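You operate a simulated robot arm through the tools that you are given. There is no shell and no other tool. Be economical: measure what you need, move in short steps, check, and stop when the job is done.

Carry out the task below with a simulated robot arm. There is one attempt and no reset: what you move stays moved.

## Task
Fit the two loose tiles in their numbered wells, then move the blue score marker to 1.
Fine: turn the dial to round 5; leave the other markers.

It is judged by the outcome, as a careful person would: the job done as asked, and still so three seconds after it is handed in. It fails if anything else is knocked over, pushed out of place, dropped, spilled or broken.

## Robot
A 7-joint arm with a two-finger parallel gripper, fixed in place. Base frame: the origin is at the foot of the arm, x ahead of it, y to its left, z up; the work surface is at about z = 0. Lengths are in m, angles in degrees, forces in N, time in s.
With the tool pointing down near the work surface it reaches from about 0.22 to 0.58 m from the base axis. Its first joint turns from -66.0 to 66.0 degrees. Payload 2.5 kg.
Tool frame: the origin (TCP) lies between the finger pads and is the grasp point; the fingertips stand 0.023 m ahead of it; z points along the fingers, y is the line along which they close. Largest opening 0.094 m; finger width 0.038, thickness 0.01; the body of the gripper, 0.054 by 0.096 m, starts 0.039 m behind the TCP.
Orientation is that of the tool frame in the base frame, as a unit quaternion [w, x, y, z]. With the fingers straight down and closing along the base's y, the tool's x points along the base's -x, its y along +y and its z along -z.

## Interface
- The arm moves only by the tool servo_tool. Its argument "motion" is a list that holds one entry, the list of rows, each a list of 7 numbers: the shift along the tool's x, y, z in units of 200 mm (1.0 is 200 mm), then the turn, a rotation vector about the tool's x, y, z in units of 45 degrees (1.0 is 45 degrees), then the finger opening in m, from 0 to 0.094. In form: [[[dx, dy, dz, rx, ry, rz, jaw], ...]]. A call has 1 to 20 rows; each row is the pose to reach, as a shift and turn from the pose commanded when the call began, along the tool's axes at that moment. A call with a number of a shift or a turn outside -1 to 1 is refused whole. A row lasts 0.2 s, in which the tool goes at most 0.05 m and 8.6 degrees; a call with a longer step from one row to the next is refused whole, and so is a gripper value outside its range. Where a pose cannot be reached the arm comes as near as it can. A force on the tool above 70 N (or 10 N above the force at the start of the call, whichever is more), or a blocked arm, ends the call early, and 0.2 s more pass. The fingers move at their own pace (about 0.108 m/s each) and stop on an object; they squeeze with about 43 N. The grip force told is the motor's: it shows also when the fingers shut on nothing. Time passes only in rows, and 0.2 s behind the last, so rows that repeat a pose let the fingers close. The reply holds the time, the measured pose of the TCP, the force on the tool along the base axes, the opening and the grip force, in the units named above and with some noise, and new pictures: "pictures" is both (left out), scene, wrist or none.
- Cameras (640 x 400 px; columns grow to the right, rows downward): "scene" is fixed at [0.1208, -0.4073, 0.5507]; the picture's right is [0.79, -0.61, 0.00], its down [-0.32, -0.42, -0.85] and it looks along [0.52, 0.68, -0.52] (base axes); focal length 331 px, centre (320, 200). "wrist" rides on the gripper at [-0.039, 0, -0.044] in the tool frame; the picture's right is [0.00, -1.00, 0.00], its down [0.97, 0.00, -0.24] and it looks along [0.24, 0.00, 0.97] (tool axes); focal length 218 px, centre (320, 200). There is no depth. A picture from a camera that has moved, and an enlarged one, comes with that camera's place and axes in the base frame and with its lens.
- inspect(camera, box): a new picture of the part [left, top, right, bottom] of that camera's present view, enlarged. It takes no simulated time.
- job_done(): hands the job in; it is judged then, once.

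Work in short steps. Places have to be worked out from the pictures, the camera data and where the tool is seen: move nearer, look again, correct. Check each grasp and each placing, and mend what went wrong. You have 120 turns and 150 pictures in all, those below and enlarged ones among them. Open the gripper and draw the arm clear of the work before you hand the job in, unless the task says otherwise; then end with one line.

The tools are called after ">>>" by a JSON object that holds its "op" and its "data". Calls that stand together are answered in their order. servo_tool: Moves the arm, as the interface text tells. Its arguments: {"type":"object","properties":{"motion":{"type":"array"},"pictures":{"type":"string","enum":["both","scene","wrist","none"]}},"required":["motion"]} The other tools are called the same way: inspect (camera, box) takes an enlarged picture of a part of a camera's view; job_done () hands the job in.

At the start:

```text
clock: 0.0
position: [0.454, 0.0265, 0.2972]
ee_rot: [0.0, 0.001, 1.0, 0.0]
force: [0.0, -0.2, -0.8]
width: 0.0937
grasp_force: 0.1
```

scene: 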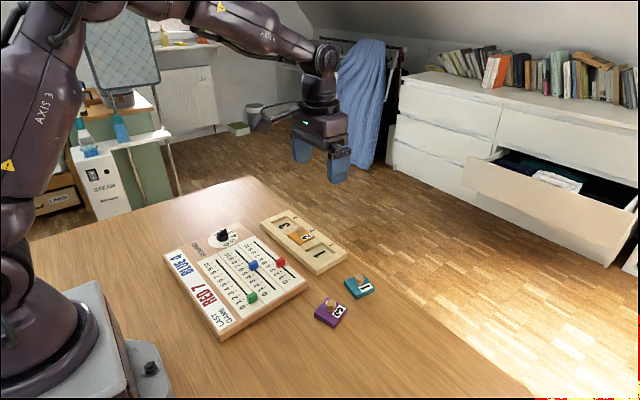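
wrist: 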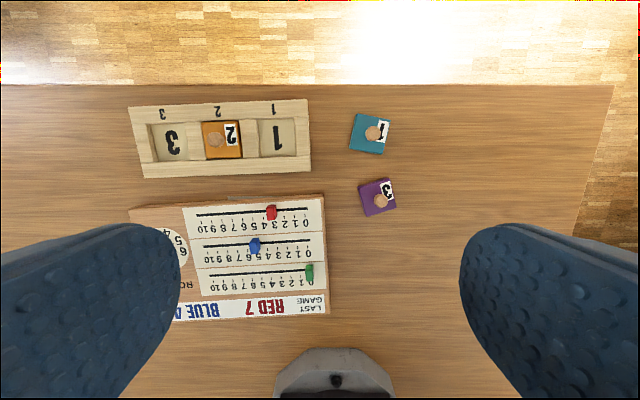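

I start with enlarged views of the board, tiles and dial to work out positions.

>>> {"op": "inspect", "data": {"camera": "wrist", "box": [120, 90, 420, 330]}}

>>> {"op": "inspect", "data": {"camera": "scene", "box": [150, 190, 390, 340]}}

```text
1.67 times, centred on (270, 210) of wrist
camera zoom: at [0.4943, 0.0266, 0.3435], right [0.0, -1.0, 0.0], down [-0.97, 0.0, 0.24], along [-0.24, 0.0, -0.97], focal length 364 px, centre (403, 183)
```

zoom: 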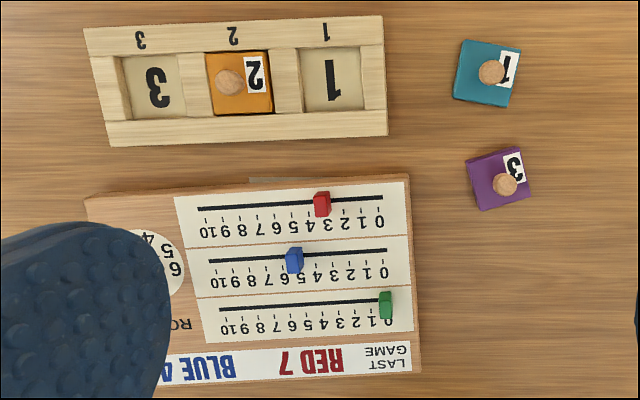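

```text
2.67 times, centred on (270, 265) of scene
camera zoom: at [0.1208, -0.4073, 0.5507], right [0.79, -0.61, 0.0], down [-0.32, -0.42, -0.85], along [0.52, 0.68, -0.52], focal length 882 px, centre (453, 27)
```

zoom: 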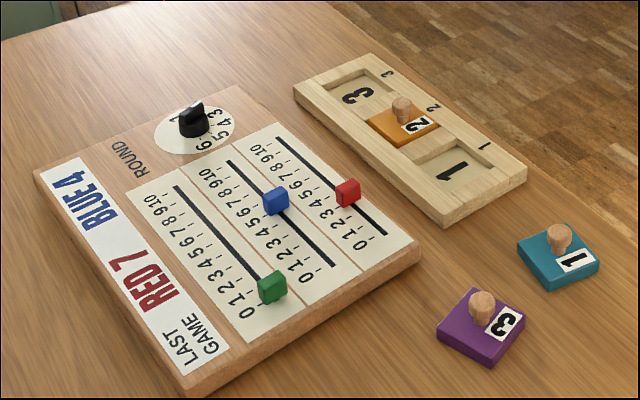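

The dial sits near (0.33, 0.28), under the left finger in this view. I move above it to see its numbers and pointer.

>>> {"op": "servo_tool", "data": {"motion": [[[0.07, 0.16, 0.06, 0, 0, 0, 0.094], [0.14, 0.32, 0.13, 0, 0, 0, 0.094], [0.21, 0.48, 0.19, 0, 0, 0, 0.094], [0.28, 0.64, 0.26, 0, 0, 0, 0.094], [0.35, 0.8, 0.32, 0, 0, 0, 0.094], [0.42, 0.967, 0.385, 0, 0, 0, 0.094], [0.42, 0.967, 0.385, 0, 0, 0, 0.094]]], "pictures": "wrist"}}

```text
clock: 1.6
position: [0.3724, 0.2199, 0.2222]
ee_rot: [0.0, 0.0, 1.0, 0.0]
force: [0.7, -0.3, -0.2]
width: 0.0941
grasp_force: 0.0
camera wrist: at [0.413, 0.2204, 0.267], right [0.0, -1.0, 0.0], down [-0.97, 0.0, 0.24], along [-0.24, 0.0, -0.97], focal length 218 px, centre (320, 200)
```

wrist: 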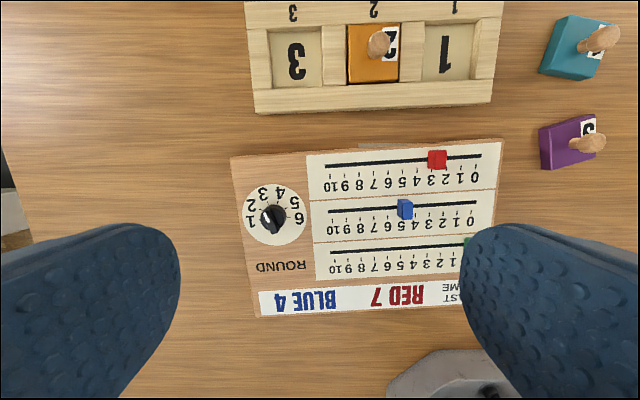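

>>> {"op": "inspect", "data": {"camera": "wrist", "box": [220, 140, 360, 290]}}

>>> {"op": "inspect", "data": {"camera": "wrist", "box": [310, 135, 510, 270]}}

>>> {"op": "inspect", "data": {"camera": "wrist", "box": [240, 0, 520, 180]}}

>>> {"op": "inspect", "data": {"camera": "scene", "box": [190, 210, 290, 280]}}

```text
2.67 times, centred on (290, 215) of wrist
camera zoom: at [0.413, 0.2204, 0.267], right [0.0, -1.0, 0.0], down [-0.97, 0.0, 0.24], along [-0.24, 0.0, -0.97], focal length 582 px, centre (400, 160)
```

zoom: 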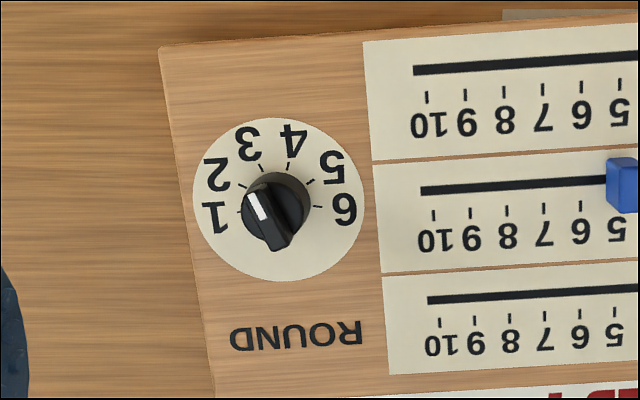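

```text
2.96 times, centred on (410, 202) of wrist
camera zoom: at [0.413, 0.2204, 0.267], right [0.0, -1.0, 0.0], down [-0.97, 0.0, 0.24], along [-0.24, 0.0, -0.97], focal length 647 px, centre (53, 193)
```

zoom: 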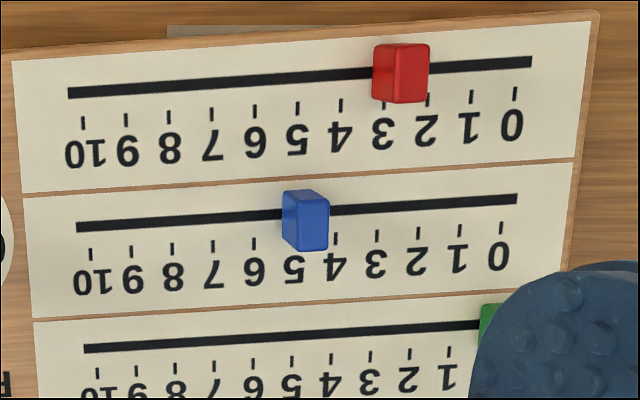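

```text
2.22 times, centred on (380, 90) of wrist
camera zoom: at [0.413, 0.2204, 0.267], right [0.0, -1.0, 0.0], down [-0.97, 0.0, 0.24], along [-0.24, 0.0, -0.97], focal length 485 px, centre (187, 444)
```

zoom: 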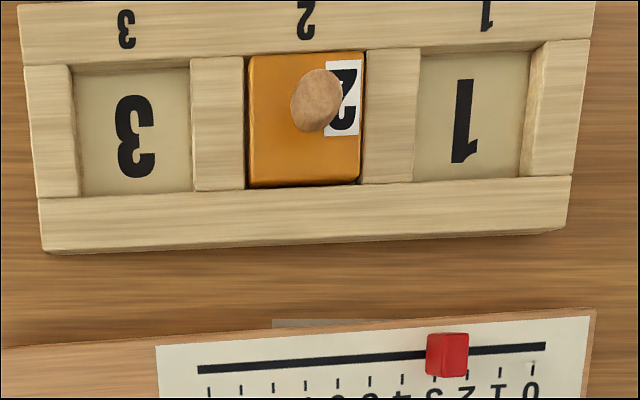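

```text
5.71 times, centred on (240, 245) of scene
camera zoom: at [0.1208, -0.4073, 0.5507], right [0.79, -0.61, 0.0], down [-0.32, -0.42, -0.85], along [0.52, 0.68, -0.52], focal length 1889 px, centre (777, -57)
```

zoom: 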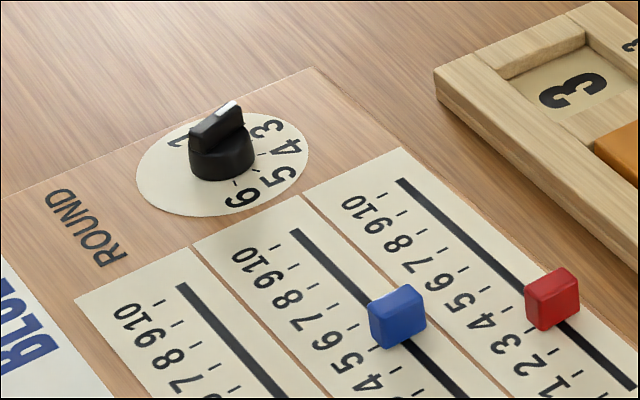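

The blue marker is at about 5. The dial pointer is around 2 to 3, and 5 lies clockwise from there. I'll do the tiles first, so I move toward the loose tiles near (0.51,-0.045) and (0.416,-0.06).

>>> {"op": "servo_tool", "data": {"motion": [[[-0.07, -0.19, 0, 0, 0, 0, 0.094], [-0.14, -0.38, 0, 0, 0, 0, 0.094], [-0.21, -0.57, 0, 0, 0, 0, 0.094], [-0.28, -0.76, 0, 0, 0, 0, 0.094], [-0.35, -0.95, 0, 0, 0, 0, 0.094], [-0.35, -0.95, 0, 0, 0, 0, 0.094]]], "pictures": "none"}}

>>> {"op": "servo_tool", "data": {"motion": [[[-0.03, -0.2, 0.1, 0, 0, 0, 0.094], [-0.06, -0.4, 0.2, 0, 0, 0, 0.094], [-0.06, -0.4, 0.2, 0, 0, 0, 0.094]]], "pictures": "both"}}

```text
clock: 3.0
position: [0.4406, 0.0304, 0.2219]
ee_rot: [-0.001, 0.0, 1.0, 0.0]
force: [-0.9, 1.0, -0.6]
width: 0.094
grasp_force: 0.1
```

```text
clock: 3.8
position: [0.4518, -0.0506, 0.1797]
ee_rot: [0.0, -0.001, 1.0, -0.001]
force: [-0.7, -0.4, -0.1]
width: 0.094
grasp_force: 0.0
camera wrist: at [0.4919, -0.0503, 0.2244], right [0.0, -1.0, 0.0], down [-0.97, 0.0, 0.24], along [-0.24, 0.0, -0.97], focal length 218 px, centre (320, 200)
```

scene: 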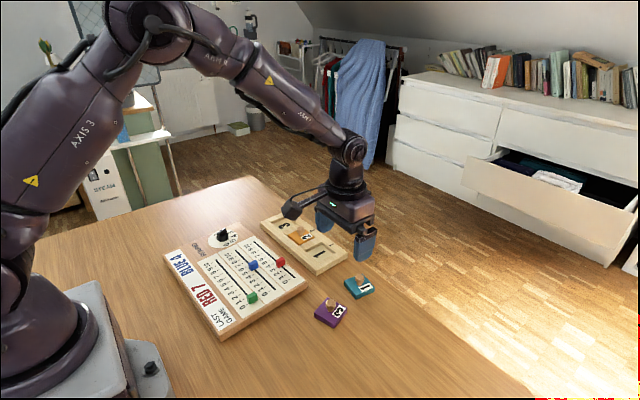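
wrist: 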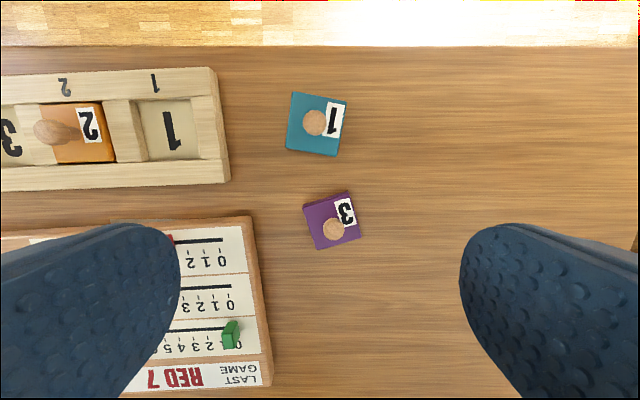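

>>> {"op": "inspect", "data": {"camera": "wrist", "box": [260, 70, 400, 270]}}

>>> {"op": "inspect", "data": {"camera": "wrist", "box": [20, 60, 240, 200]}}

>>> {"op": "inspect", "data": {"camera": "scene", "box": [250, 210, 390, 330]}}

```text
2.00 times, centred on (330, 170) of wrist
camera zoom: at [0.4919, -0.0503, 0.2244], right [0.0, -1.0, 0.0], down [-0.97, 0.0, 0.24], along [-0.24, 0.0, -0.97], focal length 436 px, centre (300, 260)
```

zoom: 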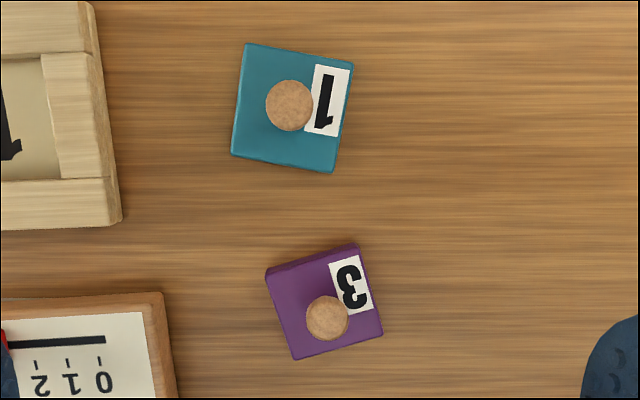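

```text
2.86 times, centred on (130, 130) of wrist
camera zoom: at [0.4919, -0.0503, 0.2244], right [0.0, -1.0, 0.0], down [-0.97, 0.0, 0.24], along [-0.24, 0.0, -0.97], focal length 624 px, centre (863, 400)
```

zoom: 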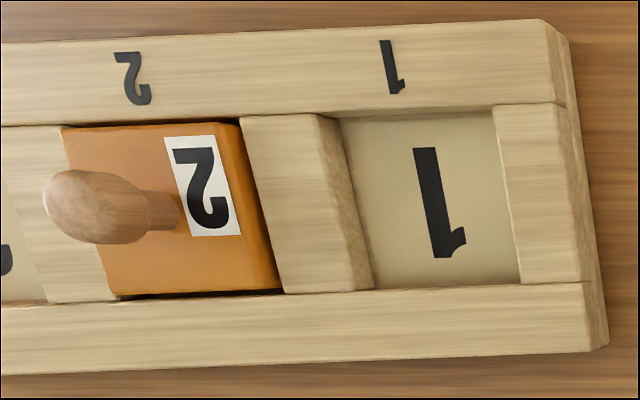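

```text
3.33 times, centred on (320, 270) of scene
camera zoom: at [0.1208, -0.4074, 0.5507], right [0.79, -0.61, 0.0], down [-0.32, -0.42, -0.85], along [0.52, 0.68, -0.52], focal length 1102 px, centre (320, -33)
```

zoom: 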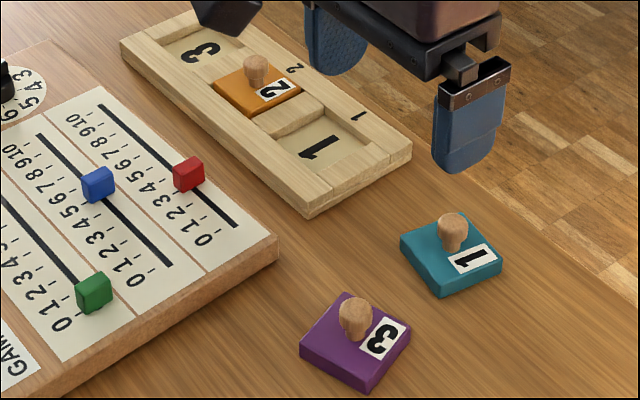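

The tiles measure about 48 mm square. Tile 1 is at (0.511,-0.046) with yaw −9.5°, and tile 3 is at (0.419,-0.0625) with yaw about +17°; each has its peg at the centre. Before grasping, I look straight down on each well.

>>> {"op": "servo_tool", "data": {"motion": [[[0, 0.18, 0, 0, 0, 0, 0.094], [0, 0.36, 0, 0, 0, 0, 0.094], [0, 0.54, 0, 0, 0, 0, 0.094], [0, 0.72, 0, 0, 0, 0, 0.094], [0, 0.72, 0, 0, 0, 0, 0.094]]], "pictures": "none"}}

>>> {"op": "inspect", "data": {"camera": "wrist", "box": [230, 60, 390, 180]}}

>>> {"op": "servo_tool", "data": {"motion": [[[0, 0.2, 0, 0, 0, 0, 0.094], [0, 0.4, 0, 0, 0, 0, 0.094], [0, 0.6, 0, 0, 0, 0, 0.094], [0, 0.8, 0, 0, 0, 0, 0.094], [0, 0.8, 0, 0, 0, 0, 0.094]]], "pictures": "none"}}

>>> {"op": "inspect", "data": {"camera": "wrist", "box": [230, 60, 390, 180]}}

```text
clock: 5.0
position: [0.4512, 0.0938, 0.1825]
ee_rot: [0.0, 0.0, 1.0, 0.0]
force: [0.5, -0.8, 0.4]
width: 0.0942
grasp_force: 0.0
```

```text
3.33 times, centred on (310, 120) of wrist
camera zoom: at [0.4913, 0.0943, 0.2273], right [0.0, -1.0, 0.0], down [-0.97, 0.0, 0.24], along [-0.24, 0.0, -0.97], focal length 728 px, centre (353, 467)
```

zoom: 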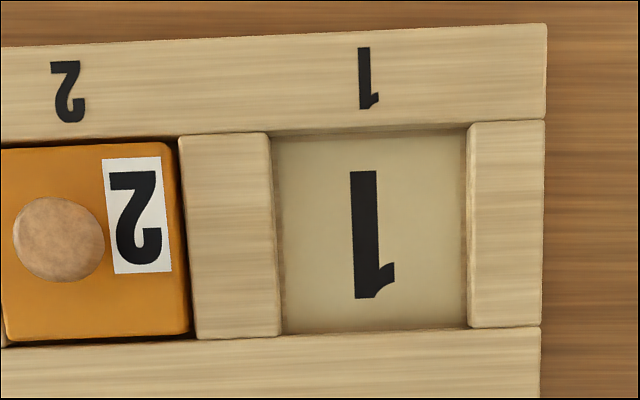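

```text
clock: 6.2
position: [0.4506, 0.2559, 0.1799]
ee_rot: [-0.001, 0.001, 1.0, 0.0]
force: [-0.2, 0.4, -0.2]
width: 0.0943
grasp_force: 0.0
```

```text
3.33 times, centred on (310, 120) of wrist
camera zoom: at [0.4907, 0.2555, 0.2258], right [0.0, -1.0, 0.0], down [-0.97, 0.0, 0.24], along [-0.24, 0.0, -0.97], focal length 728 px, centre (353, 467)
```

zoom: 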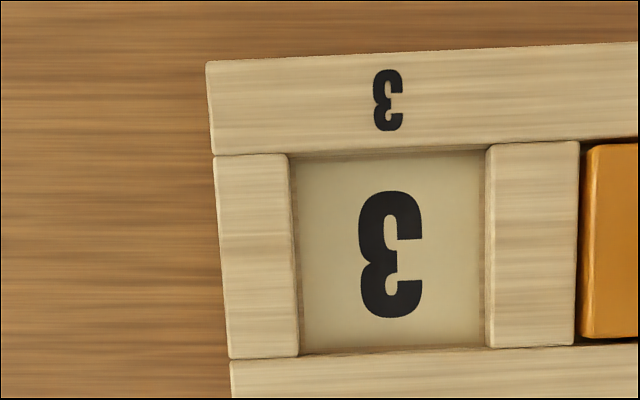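

The well rims are at about z = 0.018. Well 1's centre is at (0.505,0.089), well 3's at (0.499,0.2454), and their yaw is about +2.4°, with roughly 2.5 mm clearance per side. I return above tile 1 and descend partway.

>>> {"op": "servo_tool", "data": {"motion": [[[-0.05, -0.2, 0, 0, 0, 0, 0.094], [-0.1, -0.4, 0, 0, 0, 0, 0.094], [-0.15, -0.6, 0, 0, 0, 0, 0.094], [-0.2, -0.8, 0, 0, 0, 0, 0.094], [-0.25, -1.0, 0, 0, 0, 0, 0.094], [-0.25, -1.0, 0, 0, 0, 0, 0.094]]], "pictures": "none"}}

>>> {"op": "servo_tool", "data": {"motion": [[[-0.03, -0.17, 0.1, 0, 0, 0, 0.06], [-0.05, -0.34, 0.2, 0, 0, 0, 0.06], [-0.05, -0.511, 0.3, 0, 0, 0, 0.06], [-0.05, -0.511, 0.45, 0, 0, 0, 0.06], [-0.05, -0.511, 0.45, 0, 0, 0, 0.06], [-0.05, -0.511, 0.45, 0, 0, 0, 0.06]]], "pictures": "both"}}

```text
clock: 7.6
position: [0.5019, 0.053, 0.1806]
ee_rot: [0.0, 0.0, 1.0, 0.0]
force: [0.4, 0.1, -0.5]
width: 0.0939
grasp_force: 0.0
```

```text
clock: 9.0
position: [0.5121, -0.0471, 0.0923]
ee_rot: [0.0, 0.0, 1.0, 0.0]
force: [-0.4, 0.2, -0.4]
width: 0.0601
grasp_force: 0.1
camera wrist: at [0.5528, -0.0468, 0.1368], right [0.0, -1.0, 0.0], down [-0.97, 0.0, 0.24], along [-0.24, 0.0, -0.97], focal length 218 px, centre (320, 200)
```

scene: 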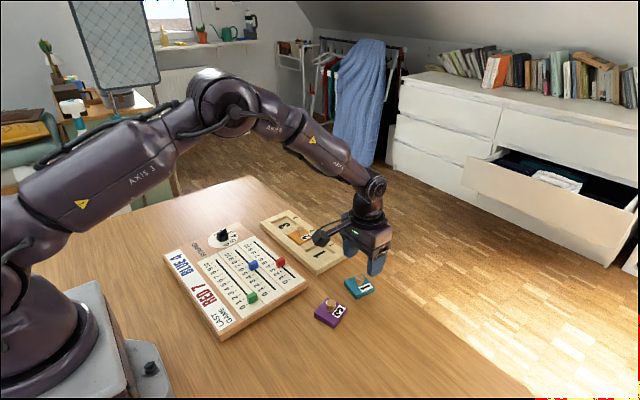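
wrist: 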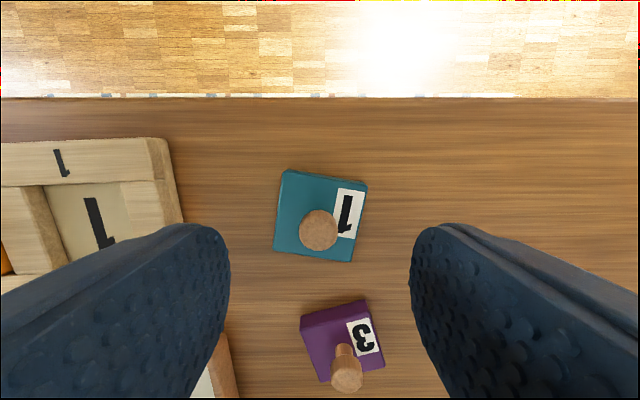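

The peg is centred between the fingers at (0.5125,-0.0465). I lower to TCP z ≈ 0.041 and close.

>>> {"op": "servo_tool", "data": {"motion": [[[0, 0, 0.13, 0, 0, 0, 0.06], [0, 0, 0.255, 0, 0, 0, 0.06], [0, 0, 0.255, 0, 0, 0, 0.06], [0, 0, 0.255, 0, 0, 0, 0.0], [0, 0, 0.255, 0, 0, 0, 0.0], [0, 0, 0.255, 0, 0, 0, 0.0]]], "pictures": "wrist"}}

```text
clock: 10.4
position: [0.5133, -0.0478, 0.0399]
ee_rot: [0.0, 0.0, 1.0, 0.0]
force: [0.7, -0.4, 0.5]
width: 0.0184
grasp_force: 43.3
camera wrist: at [0.5531, -0.0469, 0.0853], right [0.0, -1.0, 0.0], down [-0.97, 0.0, 0.24], along [-0.24, 0.0, -0.97], focal length 218 px, centre (320, 200)
```

wrist: 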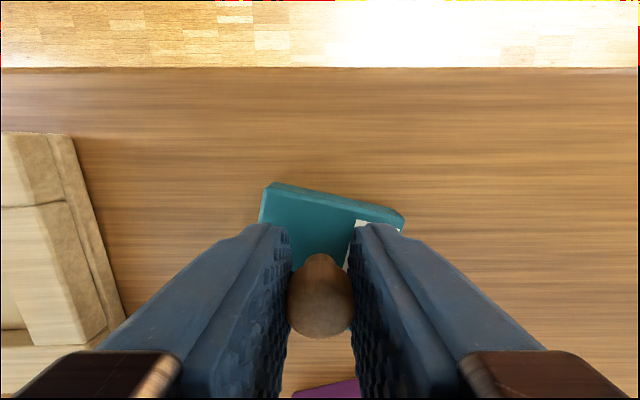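

Gripped with the width at 18 mm. I lift and measure the tile's yaw in hand.

>>> {"op": "servo_tool", "data": {"motion": [[[0, 0, -0.1, 0, 0, 0, 0], [0, 0, -0.25, 0, 0, 0, 0], [0, 0, -0.4, 0, 0, 0, 0], [0, 0, -0.4, 0, 0, 0, 0]]], "pictures": "wrist"}}

>>> {"op": "inspect", "data": {"camera": "scene", "box": [300, 190, 420, 300]}}

```text
clock: 11.4
position: [0.5105, -0.0485, 0.1207]
ee_rot: [-0.001, 0.0, 1.0, 0.0]
force: [-0.5, 0.1, 0.3]
width: 0.018
grasp_force: 43.3
camera wrist: at [0.551, -0.0475, 0.1655], right [0.0, -1.0, 0.0], down [-0.97, 0.0, 0.24], along [-0.24, 0.0, -0.97], focal length 218 px, centre (320, 200)
```

wrist: 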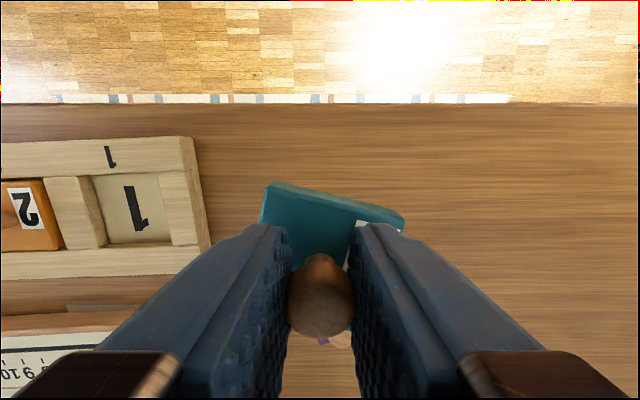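

```text
3.64 times, centred on (360, 245) of scene
camera zoom: at [0.1208, -0.4073, 0.5507], right [0.79, -0.61, 0.0], down [-0.32, -0.42, -0.85], along [0.52, 0.68, -0.52], focal length 1202 px, centre (174, 36)
```

zoom: 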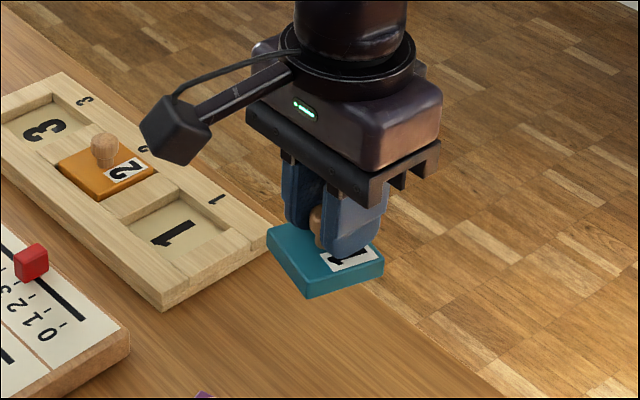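

I zoom on the held tile to get its yaw.

>>> {"op": "inspect", "data": {"camera": "wrist", "box": [240, 160, 430, 280]}}

```text
3.33 times, centred on (335, 220) of wrist
camera zoom: at [0.551, -0.0475, 0.1655], right [0.0, -1.0, 0.0], down [-0.97, 0.0, 0.24], along [-0.24, 0.0, -0.97], focal length 728 px, centre (270, 133)
```

zoom: 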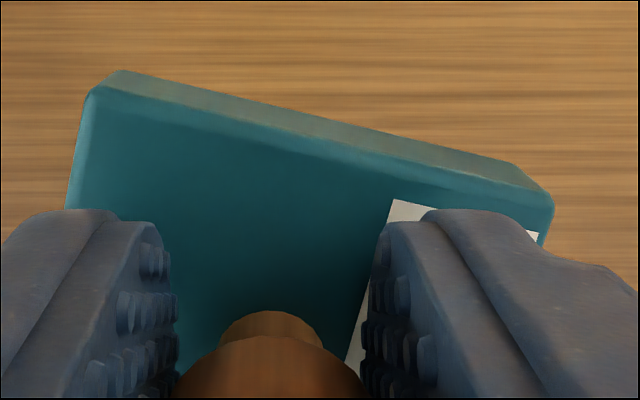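

The held tile's yaw is about −13.5°, so it needs +15.9° to match the well. I carry it above well 1, turn it, hover and check.

>>> {"op": "servo_tool", "data": {"motion": [[[0.005, 0.17, 0, 0, 0, -0.1, 0], [0.01, 0.34, 0, 0, 0, -0.2, 0], [0.02, 0.51, 0, 0, 0, -0.3, 0], [0.025, 0.6855, 0, 0, 0, -0.353, 0], [0.025, 0.6855, 0.12, 0, 0, -0.353, 0], [0.025, 0.6855, 0.22, 0, 0, -0.353, 0], [0.025, 0.6855, 0.22, 0, 0, -0.353, 0]]], "pictures": "wrist"}}

>>> {"op": "inspect", "data": {"camera": "wrist", "box": [200, 130, 440, 290]}}

>>> {"op": "inspect", "data": {"camera": "scene", "box": [250, 190, 370, 290]}}

```text
clock: 13.0
position: [0.507, 0.0887, 0.0764]
ee_rot: [0.0, -0.139, 0.99, 0.0]
force: [0.0, 0.1, -0.6]
width: 0.0179
grasp_force: 43.1
camera wrist: at [0.5456, 0.0992, 0.1215], right [0.27, -0.96, 0.0], down [-0.93, -0.27, 0.24], along [-0.23, -0.07, -0.97], focal length 218 px, centre (320, 200)
```

wrist: 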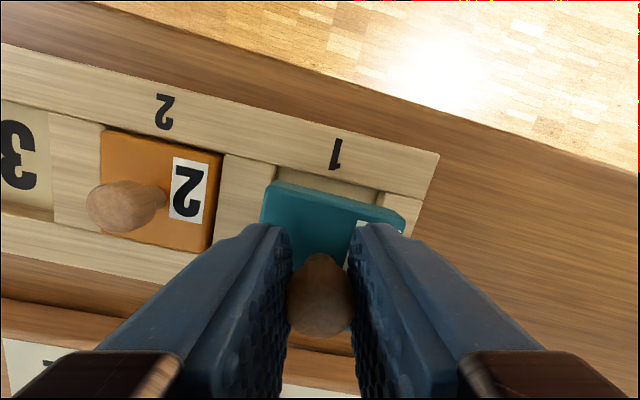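

```text
2.50 times, centred on (320, 210) of wrist
camera zoom: at [0.5456, 0.0992, 0.1215], right [0.27, -0.96, 0.0], down [-0.93, -0.27, 0.24], along [-0.23, -0.07, -0.97], focal length 546 px, centre (320, 175)
```

zoom: 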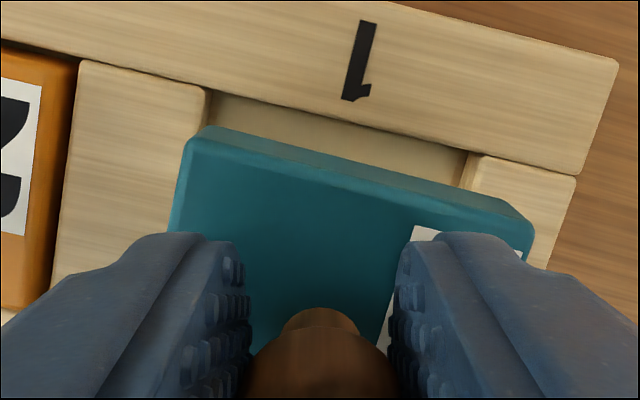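

```text
4.00 times, centred on (310, 240) of scene
camera zoom: at [0.1208, -0.4073, 0.5507], right [0.79, -0.61, 0.0], down [-0.32, -0.42, -0.85], along [0.52, 0.68, -0.52], focal length 1322 px, centre (360, 40)
```

zoom: 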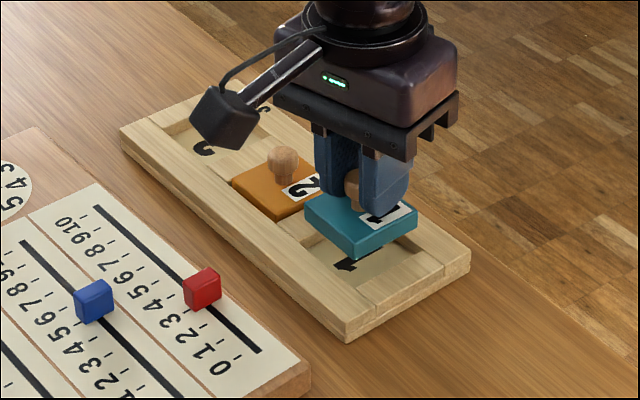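

The alignment looks good, with the yaw within about 1°. I lower to just above the rim and check.

>>> {"op": "servo_tool", "data": {"motion": [[[0, 0, 0.04, 0, 0, 0, 0], [0, 0, 0.075, 0, 0, 0, 0], [0, 0, 0.075, 0, 0, 0, 0]]], "pictures": "none"}}

>>> {"op": "inspect", "data": {"camera": "wrist", "box": [200, 130, 440, 290]}}

>>> {"op": "inspect", "data": {"camera": "scene", "box": [280, 210, 370, 290]}}

```text
clock: 13.8
position: [0.5075, 0.0888, 0.0607]
ee_rot: [0.0, -0.138, 0.99, 0.0]
force: [-0.2, 0.3, -0.3]
width: 0.0182
grasp_force: 43.6
```

```text
2.50 times, centred on (320, 210) of wrist
camera zoom: at [0.5459, 0.099, 0.1061], right [0.27, -0.96, 0.0], down [-0.93, -0.27, 0.24], along [-0.23, -0.07, -0.97], focal length 546 px, centre (320, 175)
```

zoom: 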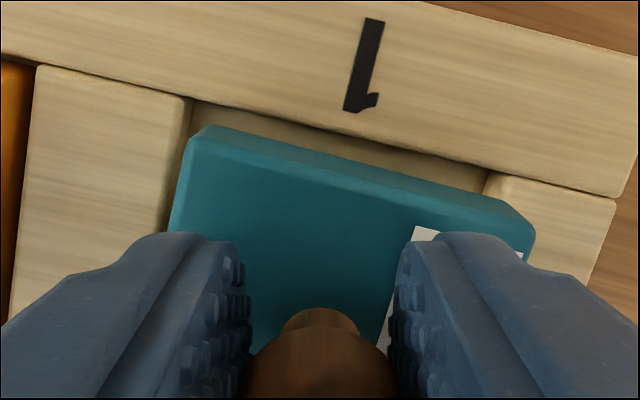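

```text
5.00 times, centred on (325, 250) of scene
camera zoom: at [0.1208, -0.4073, 0.5507], right [0.79, -0.61, 0.0], down [-0.32, -0.42, -0.85], along [0.52, 0.68, -0.52], focal length 1653 px, centre (295, -50)
```

zoom: 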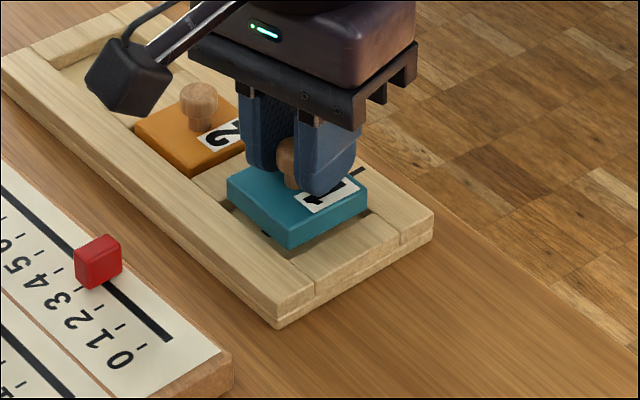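

At this height the tile sits about 3 mm too far toward −y relative to the well. I shift it left along the rail by 2.6 mm and lower a little more.

>>> {"op": "servo_tool", "data": {"motion": [[[-0.003, 0.013, 0, 0, 0, 0, 0], [-0.003, 0.013, 0.025, 0, 0, 0, 0], [-0.003, 0.013, 0.025, 0, 0, 0, 0]]], "pictures": "none"}}

>>> {"op": "inspect", "data": {"camera": "wrist", "box": [200, 130, 440, 290]}}

>>> {"op": "inspect", "data": {"camera": "scene", "box": [290, 220, 360, 280]}}

```text
clock: 14.6
position: [0.5082, 0.0906, 0.056]
ee_rot: [-0.001, -0.138, 0.99, 0.0]
force: [-0.4, -1.2, -0.1]
width: 0.018
grasp_force: 42.9
```

```text
2.50 times, centred on (320, 210) of wrist
camera zoom: at [0.5463, 0.1014, 0.1007], right [0.27, -0.96, 0.0], down [-0.93, -0.27, 0.24], along [-0.23, -0.07, -0.97], focal length 546 px, centre (320, 175)
```

zoom: 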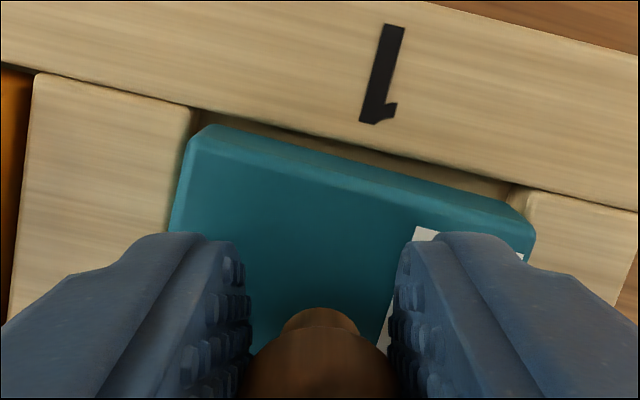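

```text
6.67 times, centred on (325, 250) of scene
camera zoom: at [0.1208, -0.4073, 0.5507], right [0.79, -0.61, 0.0], down [-0.32, -0.42, -0.85], along [0.52, 0.68, -0.52], focal length 2204 px, centre (287, -133)
```

zoom: 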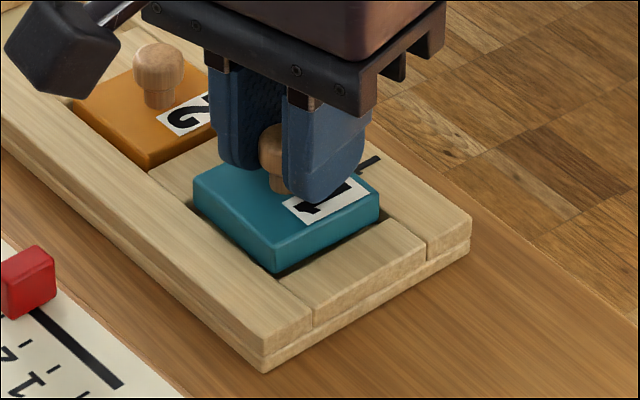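

It is nearly centred now. I nudge it 0.5 mm left and 0.7 mm back, then lower further while watching the force.

>>> {"op": "servo_tool", "data": {"motion": [[[0.0035, 0.0025, 0, 0, 0, 0, 0], [0.0035, 0.0025, 0.025, 0, 0, 0, 0], [0.0035, 0.0025, 0.045, 0, 0, 0, 0], [0.0035, 0.0025, 0.045, 0, 0, 0, 0]]], "pictures": "none"}}

>>> {"op": "inspect", "data": {"camera": "wrist", "box": [200, 130, 440, 290]}}

>>> {"op": "inspect", "data": {"camera": "scene", "box": [290, 220, 360, 280]}}

```text
clock: 15.6
position: [0.5078, 0.0896, 0.048]
ee_rot: [-0.001, -0.138, 0.99, 0.001]
force: [-5.5, -2.8, 10.9]
width: 0.0178
grasp_force: 43.0
```

```text
2.50 times, centred on (320, 210) of wrist
camera zoom: at [0.5457, 0.1019, 0.0932], right [0.27, -0.96, 0.0], down [-0.93, -0.27, 0.24], along [-0.23, -0.07, -0.97], focal length 546 px, centre (320, 175)
```

zoom: 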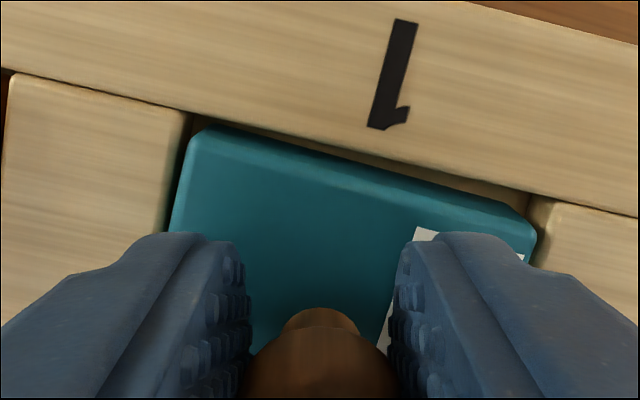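

```text
6.67 times, centred on (325, 250) of scene
camera zoom: at [0.1208, -0.4074, 0.5507], right [0.79, -0.61, 0.0], down [-0.32, -0.42, -0.85], along [0.52, 0.68, -0.52], focal length 2204 px, centre (287, -133)
```

zoom: 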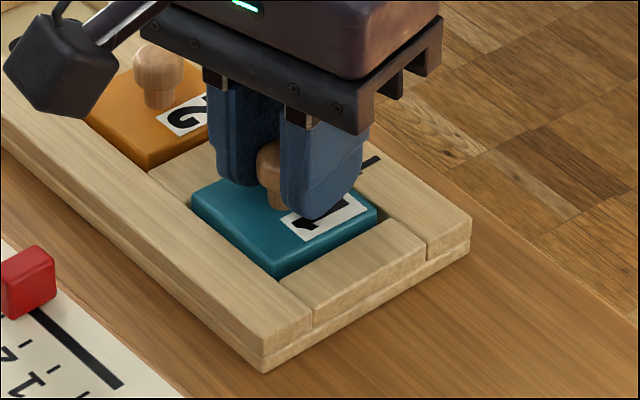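

I have 11 N of contact, and the tile looks about 2 mm above tile 2's level, probably catching on the near rail. I nudge it 1.2 mm away from the base and lower slightly.

>>> {"op": "servo_tool", "data": {"motion": [[[-0.006, 0.0, 0, 0, 0, 0, 0], [-0.006, 0.0, 0.005, 0, 0, 0, 0], [-0.006, 0.0, 0.01, 0, 0, 0, 0], [-0.006, 0.0, 0.01, 0, 0, 0, 0]]], "pictures": "none"}}

>>> {"op": "inspect", "data": {"camera": "wrist", "box": [200, 130, 440, 290]}}

>>> {"op": "inspect", "data": {"camera": "scene", "box": [290, 220, 360, 280]}}

```text
clock: 16.6
position: [0.5097, 0.0902, 0.0478]
ee_rot: [0.003, -0.137, 0.991, 0.0]
force: [-6.8, -6.6, 30.0]
width: 0.018
grasp_force: 43.1
```

```text
2.50 times, centred on (320, 210) of wrist
camera zoom: at [0.5476, 0.1023, 0.0921], right [0.27, -0.96, 0.0], down [-0.94, -0.27, 0.23], along [-0.23, -0.07, -0.97], focal length 546 px, centre (320, 175)
```

zoom: 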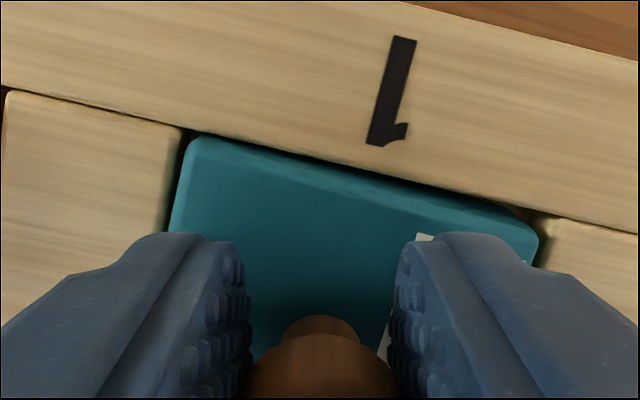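

```text
6.67 times, centred on (325, 250) of scene
camera zoom: at [0.1207, -0.4074, 0.5507], right [0.79, -0.61, 0.0], down [-0.32, -0.42, -0.85], along [0.52, 0.68, -0.52], focal length 2204 px, centre (287, -133)
```

zoom: 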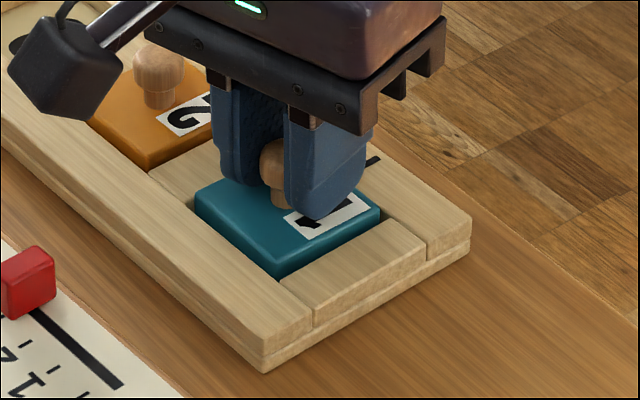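

The force rises with no descent and the tile is level with tile 2, so it rests on the well floor. I ease off the press, release, and rise to inspect.

>>> {"op": "servo_tool", "data": {"motion": [[[0.004, 0, -0.01, 0, 0, 0, 0], [0.004, 0, -0.01, 0, 0, 0, 0.04], [0.004, 0, -0.01, 0, 0, 0, 0.05], [0.004, 0, -0.1, 0, 0, 0, 0.05], [0.004, 0, -0.3, 0, 0, 0.1, 0.05], [0.004, 0, -0.5, 0, 0, 0.25, 0.05], [0.1, 0, -0.6, 0, 0, 0.353, 0.05], [0.2, 0, -0.6, 0, 0, 0.353, 0.05], [0.2, 0, -0.6, 0, 0, 0.353, 0.05]]], "pictures": "wrist"}}

>>> {"op": "inspect", "data": {"camera": "scene", "box": [260, 205, 360, 280]}}

```text
clock: 18.6
position: [0.4685, 0.0794, 0.1656]
ee_rot: [0.0, 0.001, 1.0, 0.001]
force: [0.3, 0.1, 1.0]
width: 0.0499
grasp_force: 0.0
camera wrist: at [0.5078, 0.0799, 0.2105], right [0.0, -1.0, 0.0], down [-0.97, 0.0, 0.24], along [-0.24, 0.0, -0.97], focal length 218 px, centre (320, 200)
```

wrist: 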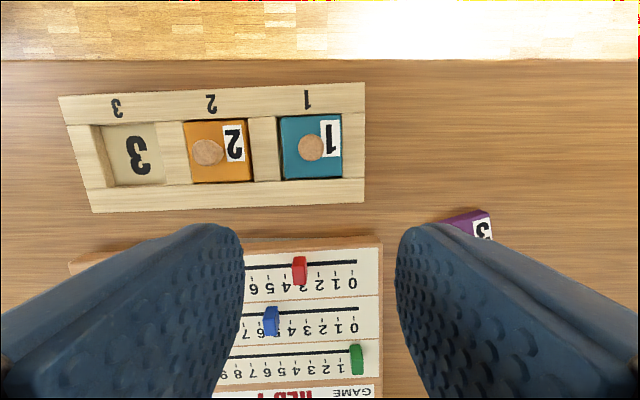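

```text
5.33 times, centred on (310, 242) of scene
camera zoom: at [0.1208, -0.4073, 0.5507], right [0.79, -0.61, 0.0], down [-0.32, -0.42, -0.85], along [0.52, 0.68, -0.52], focal length 1763 px, centre (373, -27)
```

zoom: 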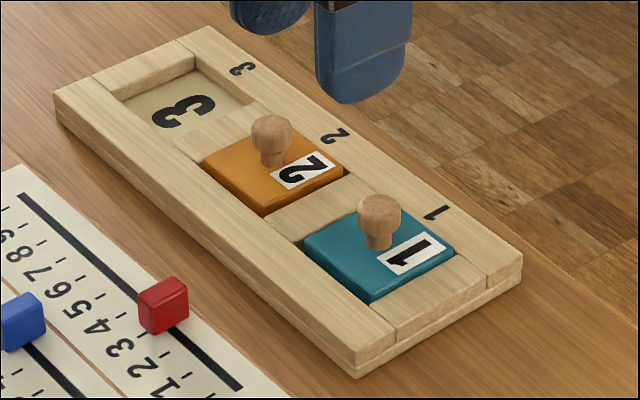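

Tile 1 is flush like tile 2. Next I move above tile 3 at about (0.417,-0.063) and lower partway.

>>> {"op": "servo_tool", "data": {"motion": [[[0.06, -0.18, 0, 0, 0, 0, 0.06], [0.12, -0.36, 0, 0, 0, 0, 0.06], [0.18, -0.54, 0, 0, 0, 0, 0.06], [0.2575, -0.7175, 0.05, 0, 0, 0, 0.06], [0.2575, -0.7175, 0.25, 0, 0, 0, 0.06], [0.2575, -0.7175, 0.375, 0, 0, 0, 0.06], [0.2575, -0.7175, 0.375, 0, 0, 0, 0.06]]], "pictures": "wrist"}}

```text
clock: 20.2
position: [0.4156, -0.0609, 0.092]
ee_rot: [0.0, -0.001, 1.0, -0.001]
force: [0.0, -0.5, -0.8]
width: 0.0601
grasp_force: 0.1
camera wrist: at [0.4554, -0.0623, 0.1362], right [0.0, -1.0, 0.0], down [-0.97, 0.0, 0.24], along [-0.24, 0.0, -0.97], focal length 218 px, centre (320, 200)
```

wrist: 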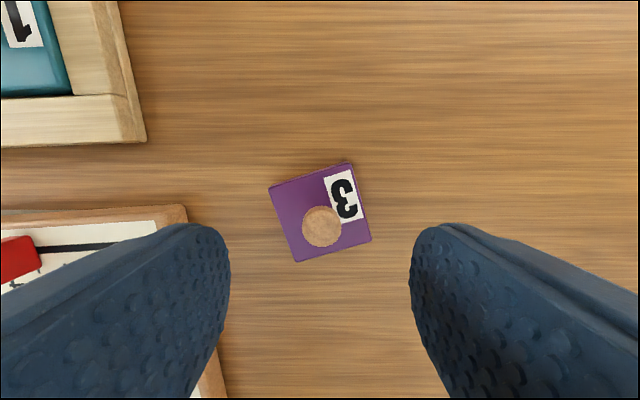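

The peg is about 2 mm ahead of the TCP. I correct for that, descend and grip.

>>> {"op": "servo_tool", "data": {"motion": [[[-0.01, -0.004, 0.13, 0, 0, 0, 0.06], [-0.01, -0.004, 0.255, 0, 0, 0, 0.06], [-0.01, -0.004, 0.255, 0, 0, 0, 0.06], [-0.01, -0.004, 0.255, 0, 0, 0, 0.0], [-0.01, -0.004, 0.255, 0, 0, 0, 0.0], [-0.01, -0.004, 0.255, 0, 0, 0, 0.0]]], "pictures": "none"}}

>>> {"op": "servo_tool", "data": {"motion": [[[0, 0, -0.1, 0, 0, 0, 0], [0, 0, -0.25, 0, 0, 0, 0], [0, 0, -0.4, 0, 0, 0, 0], [0, 0, -0.4, 0, 0, 0, 0]]], "pictures": "none"}}

>>> {"op": "inspect", "data": {"camera": "wrist", "box": [200, 130, 440, 290]}}

>>> {"op": "inspect", "data": {"camera": "scene", "box": [270, 200, 390, 300]}}

```text
clock: 21.6
position: [0.4185, -0.0654, 0.0414]
ee_rot: [0.0, 0.0, 1.0, 0.0]
force: [-0.6, 0.6, -0.5]
width: 0.018
grasp_force: 42.9
```

```text
clock: 22.6
position: [0.4186, -0.0629, 0.1215]
ee_rot: [0.0, -0.001, 1.0, -0.001]
force: [-0.4, -0.3, -0.6]
width: 0.0178
grasp_force: 43.2
```

```text
2.50 times, centred on (320, 210) of wrist
camera zoom: at [0.4576, -0.0629, 0.1667], right [0.0, -1.0, 0.0], down [-0.97, 0.0, 0.24], along [-0.24, 0.0, -0.97], focal length 546 px, centre (320, 175)
```

zoom: 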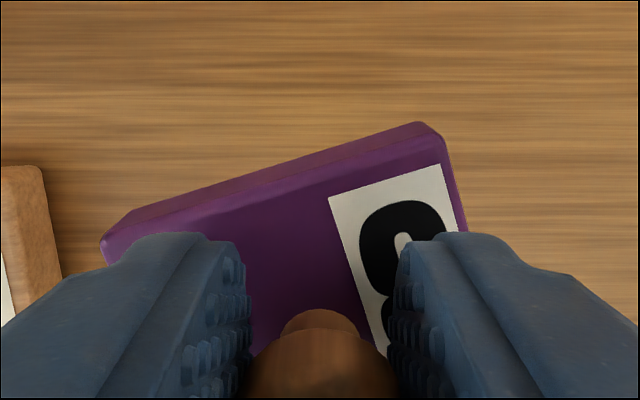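

```text
4.00 times, centred on (330, 250) of scene
camera zoom: at [0.1208, -0.4073, 0.5507], right [0.79, -0.61, 0.0], down [-0.32, -0.42, -0.85], along [0.52, 0.68, -0.52], focal length 1322 px, centre (280, 0)
```

zoom: 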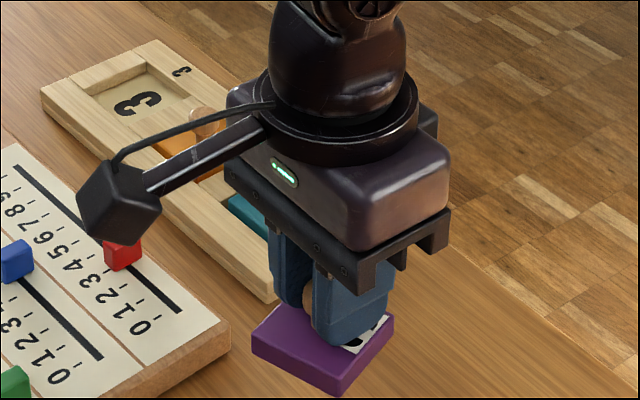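

The held tile's yaw is +17.2°, so it needs −14.8°. I carry it in two hops to well 3 and hover.

>>> {"op": "servo_tool", "data": {"motion": [[[-0.06, 0.19, 0, 0, 0, 0, 0], [-0.12, 0.38, 0, 0, 0, 0, 0], [-0.18, 0.57, 0, 0, 0, 0, 0], [-0.24, 0.76, 0, 0, 0, 0, 0], [-0.3, 0.95, 0, 0, 0, 0, 0], [-0.3, 0.95, 0, 0, 0, 0, 0]]], "pictures": "none"}}

>>> {"op": "servo_tool", "data": {"motion": [[[-0.03, 0.15, 0, 0, 0, 0.1, 0], [-0.06, 0.3, 0, 0, 0, 0.2, 0], [-0.09, 0.45, 0, 0, 0, 0.28, 0], [-0.106, 0.595, 0, 0, 0, 0.329, 0], [-0.106, 0.595, 0.15, 0, 0, 0.329, 0], [-0.106, 0.595, 0.28, 0, 0, 0.329, 0], [-0.106, 0.595, 0.28, 0, 0, 0.329, 0]]], "pictures": "none"}}

>>> {"op": "inspect", "data": {"camera": "wrist", "box": [200, 130, 440, 290]}}

>>> {"op": "inspect", "data": {"camera": "scene", "box": [230, 190, 330, 260]}}

```text
clock: 24.0
position: [0.4784, 0.1294, 0.1222]
ee_rot: [0.0, 0.001, 1.0, 0.0]
force: [0.3, 0.1, -0.2]
width: 0.0179
grasp_force: 42.8
```

```text
clock: 25.6
position: [0.5028, 0.2451, 0.0642]
ee_rot: [-0.001, 0.129, 0.992, 0.0]
force: [0.4, 0.4, -0.2]
width: 0.0179
grasp_force: 42.8
```

```text
2.50 times, centred on (320, 210) of wrist
camera zoom: at [0.5403, 0.2356, 0.1084], right [-0.26, -0.97, 0.0], down [-0.94, 0.25, 0.24], along [-0.23, 0.06, -0.97], focal length 546 px, centre (320, 175)
```

zoom: 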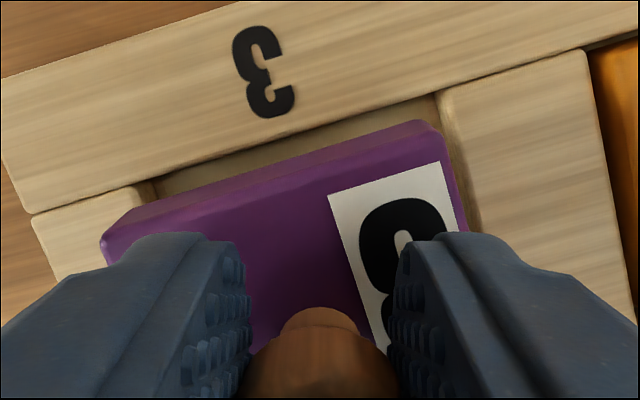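

```text
5.71 times, centred on (280, 225) of scene
camera zoom: at [0.1208, -0.4073, 0.5507], right [0.79, -0.61, 0.0], down [-0.32, -0.42, -0.85], along [0.52, 0.68, -0.52], focal length 1889 px, centre (549, 57)
```

zoom: 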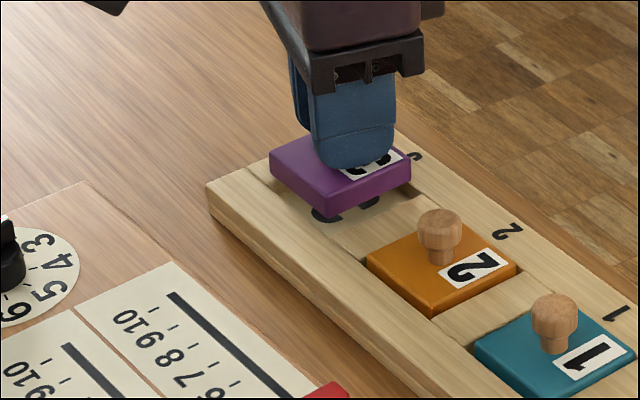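

The tile needs to go about 2.3 mm toward −y along the rail; its yaw matches. I adjust and lower partway.

>>> {"op": "servo_tool", "data": {"motion": [[[0.0015, -0.0115, 0, 0, 0, 0, 0], [0.0015, -0.0115, 0.04, 0, 0, 0, 0], [0.0015, -0.0115, 0.04, 0, 0, 0, 0]]], "pictures": "none"}}

>>> {"op": "inspect", "data": {"camera": "wrist", "box": [200, 130, 440, 290]}}

```text
clock: 26.4
position: [0.4996, 0.2429, 0.0553]
ee_rot: [0.001, 0.129, 0.992, -0.001]
force: [1.4, 0.4, 1.0]
width: 0.0177
grasp_force: 43.5
```

```text
2.50 times, centred on (320, 210) of wrist
camera zoom: at [0.5393, 0.2333, 0.1007], right [-0.26, -0.97, 0.0], down [-0.94, 0.25, 0.24], along [-0.23, 0.06, -0.97], focal length 546 px, centre (320, 175)
```

zoom: 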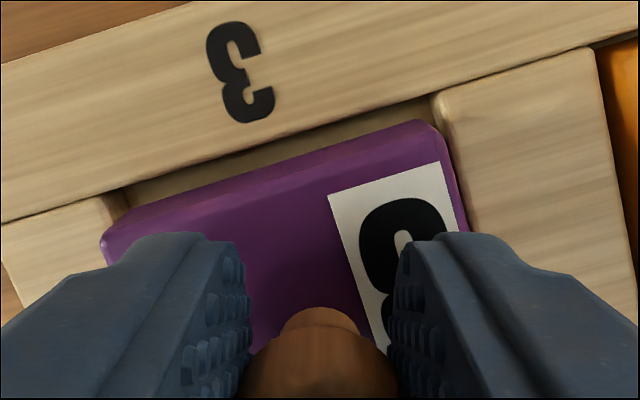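

It is centred in all directions. I lower to the floor.

>>> {"op": "servo_tool", "data": {"motion": [[[0, 0, 0.02, 0, 0, 0, 0], [0, 0, 0.035, 0, 0, 0, 0], [0, 0, 0.042, 0, 0, 0, 0], [0, 0, 0.042, 0, 0, 0, 0]]], "pictures": "none"}}

>>> {"op": "inspect", "data": {"camera": "wrist", "box": [200, 130, 440, 290]}}

>>> {"op": "inspect", "data": {"camera": "scene", "box": [230, 190, 330, 260]}}

```text
clock: 27.4
position: [0.5001, 0.2443, 0.0475]
ee_rot: [0.0, 0.129, 0.992, 0.0]
force: [-0.5, -0.9, 0.6]
width: 0.0179
grasp_force: 43.4
```

```text
2.50 times, centred on (320, 210) of wrist
camera zoom: at [0.5389, 0.2343, 0.0932], right [-0.26, -0.97, 0.0], down [-0.94, 0.25, 0.24], along [-0.23, 0.06, -0.97], focal length 546 px, centre (320, 175)
```

zoom: 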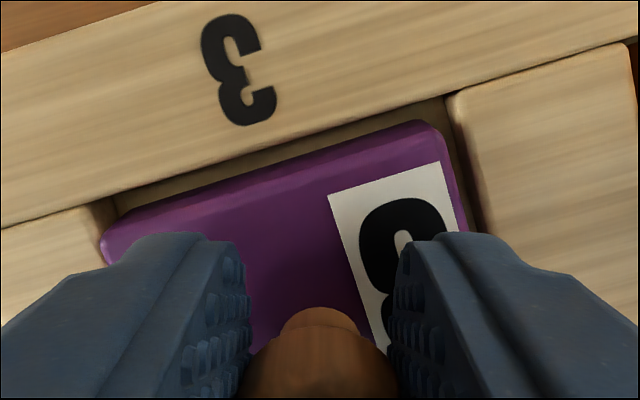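

```text
5.71 times, centred on (280, 225) of scene
camera zoom: at [0.1208, -0.4073, 0.5507], right [0.79, -0.61, 0.0], down [-0.32, -0.42, -0.85], along [0.52, 0.68, -0.52], focal length 1889 px, centre (549, 57)
```

zoom: 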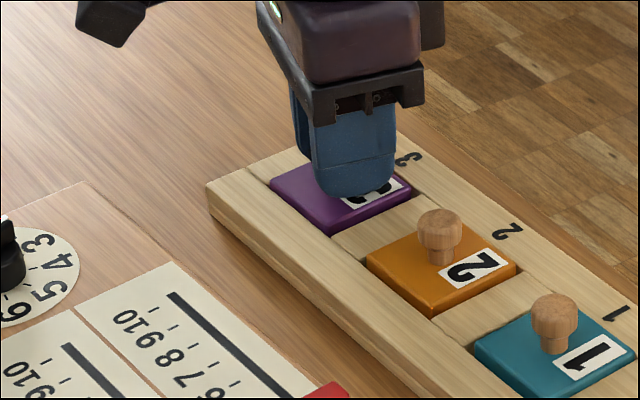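

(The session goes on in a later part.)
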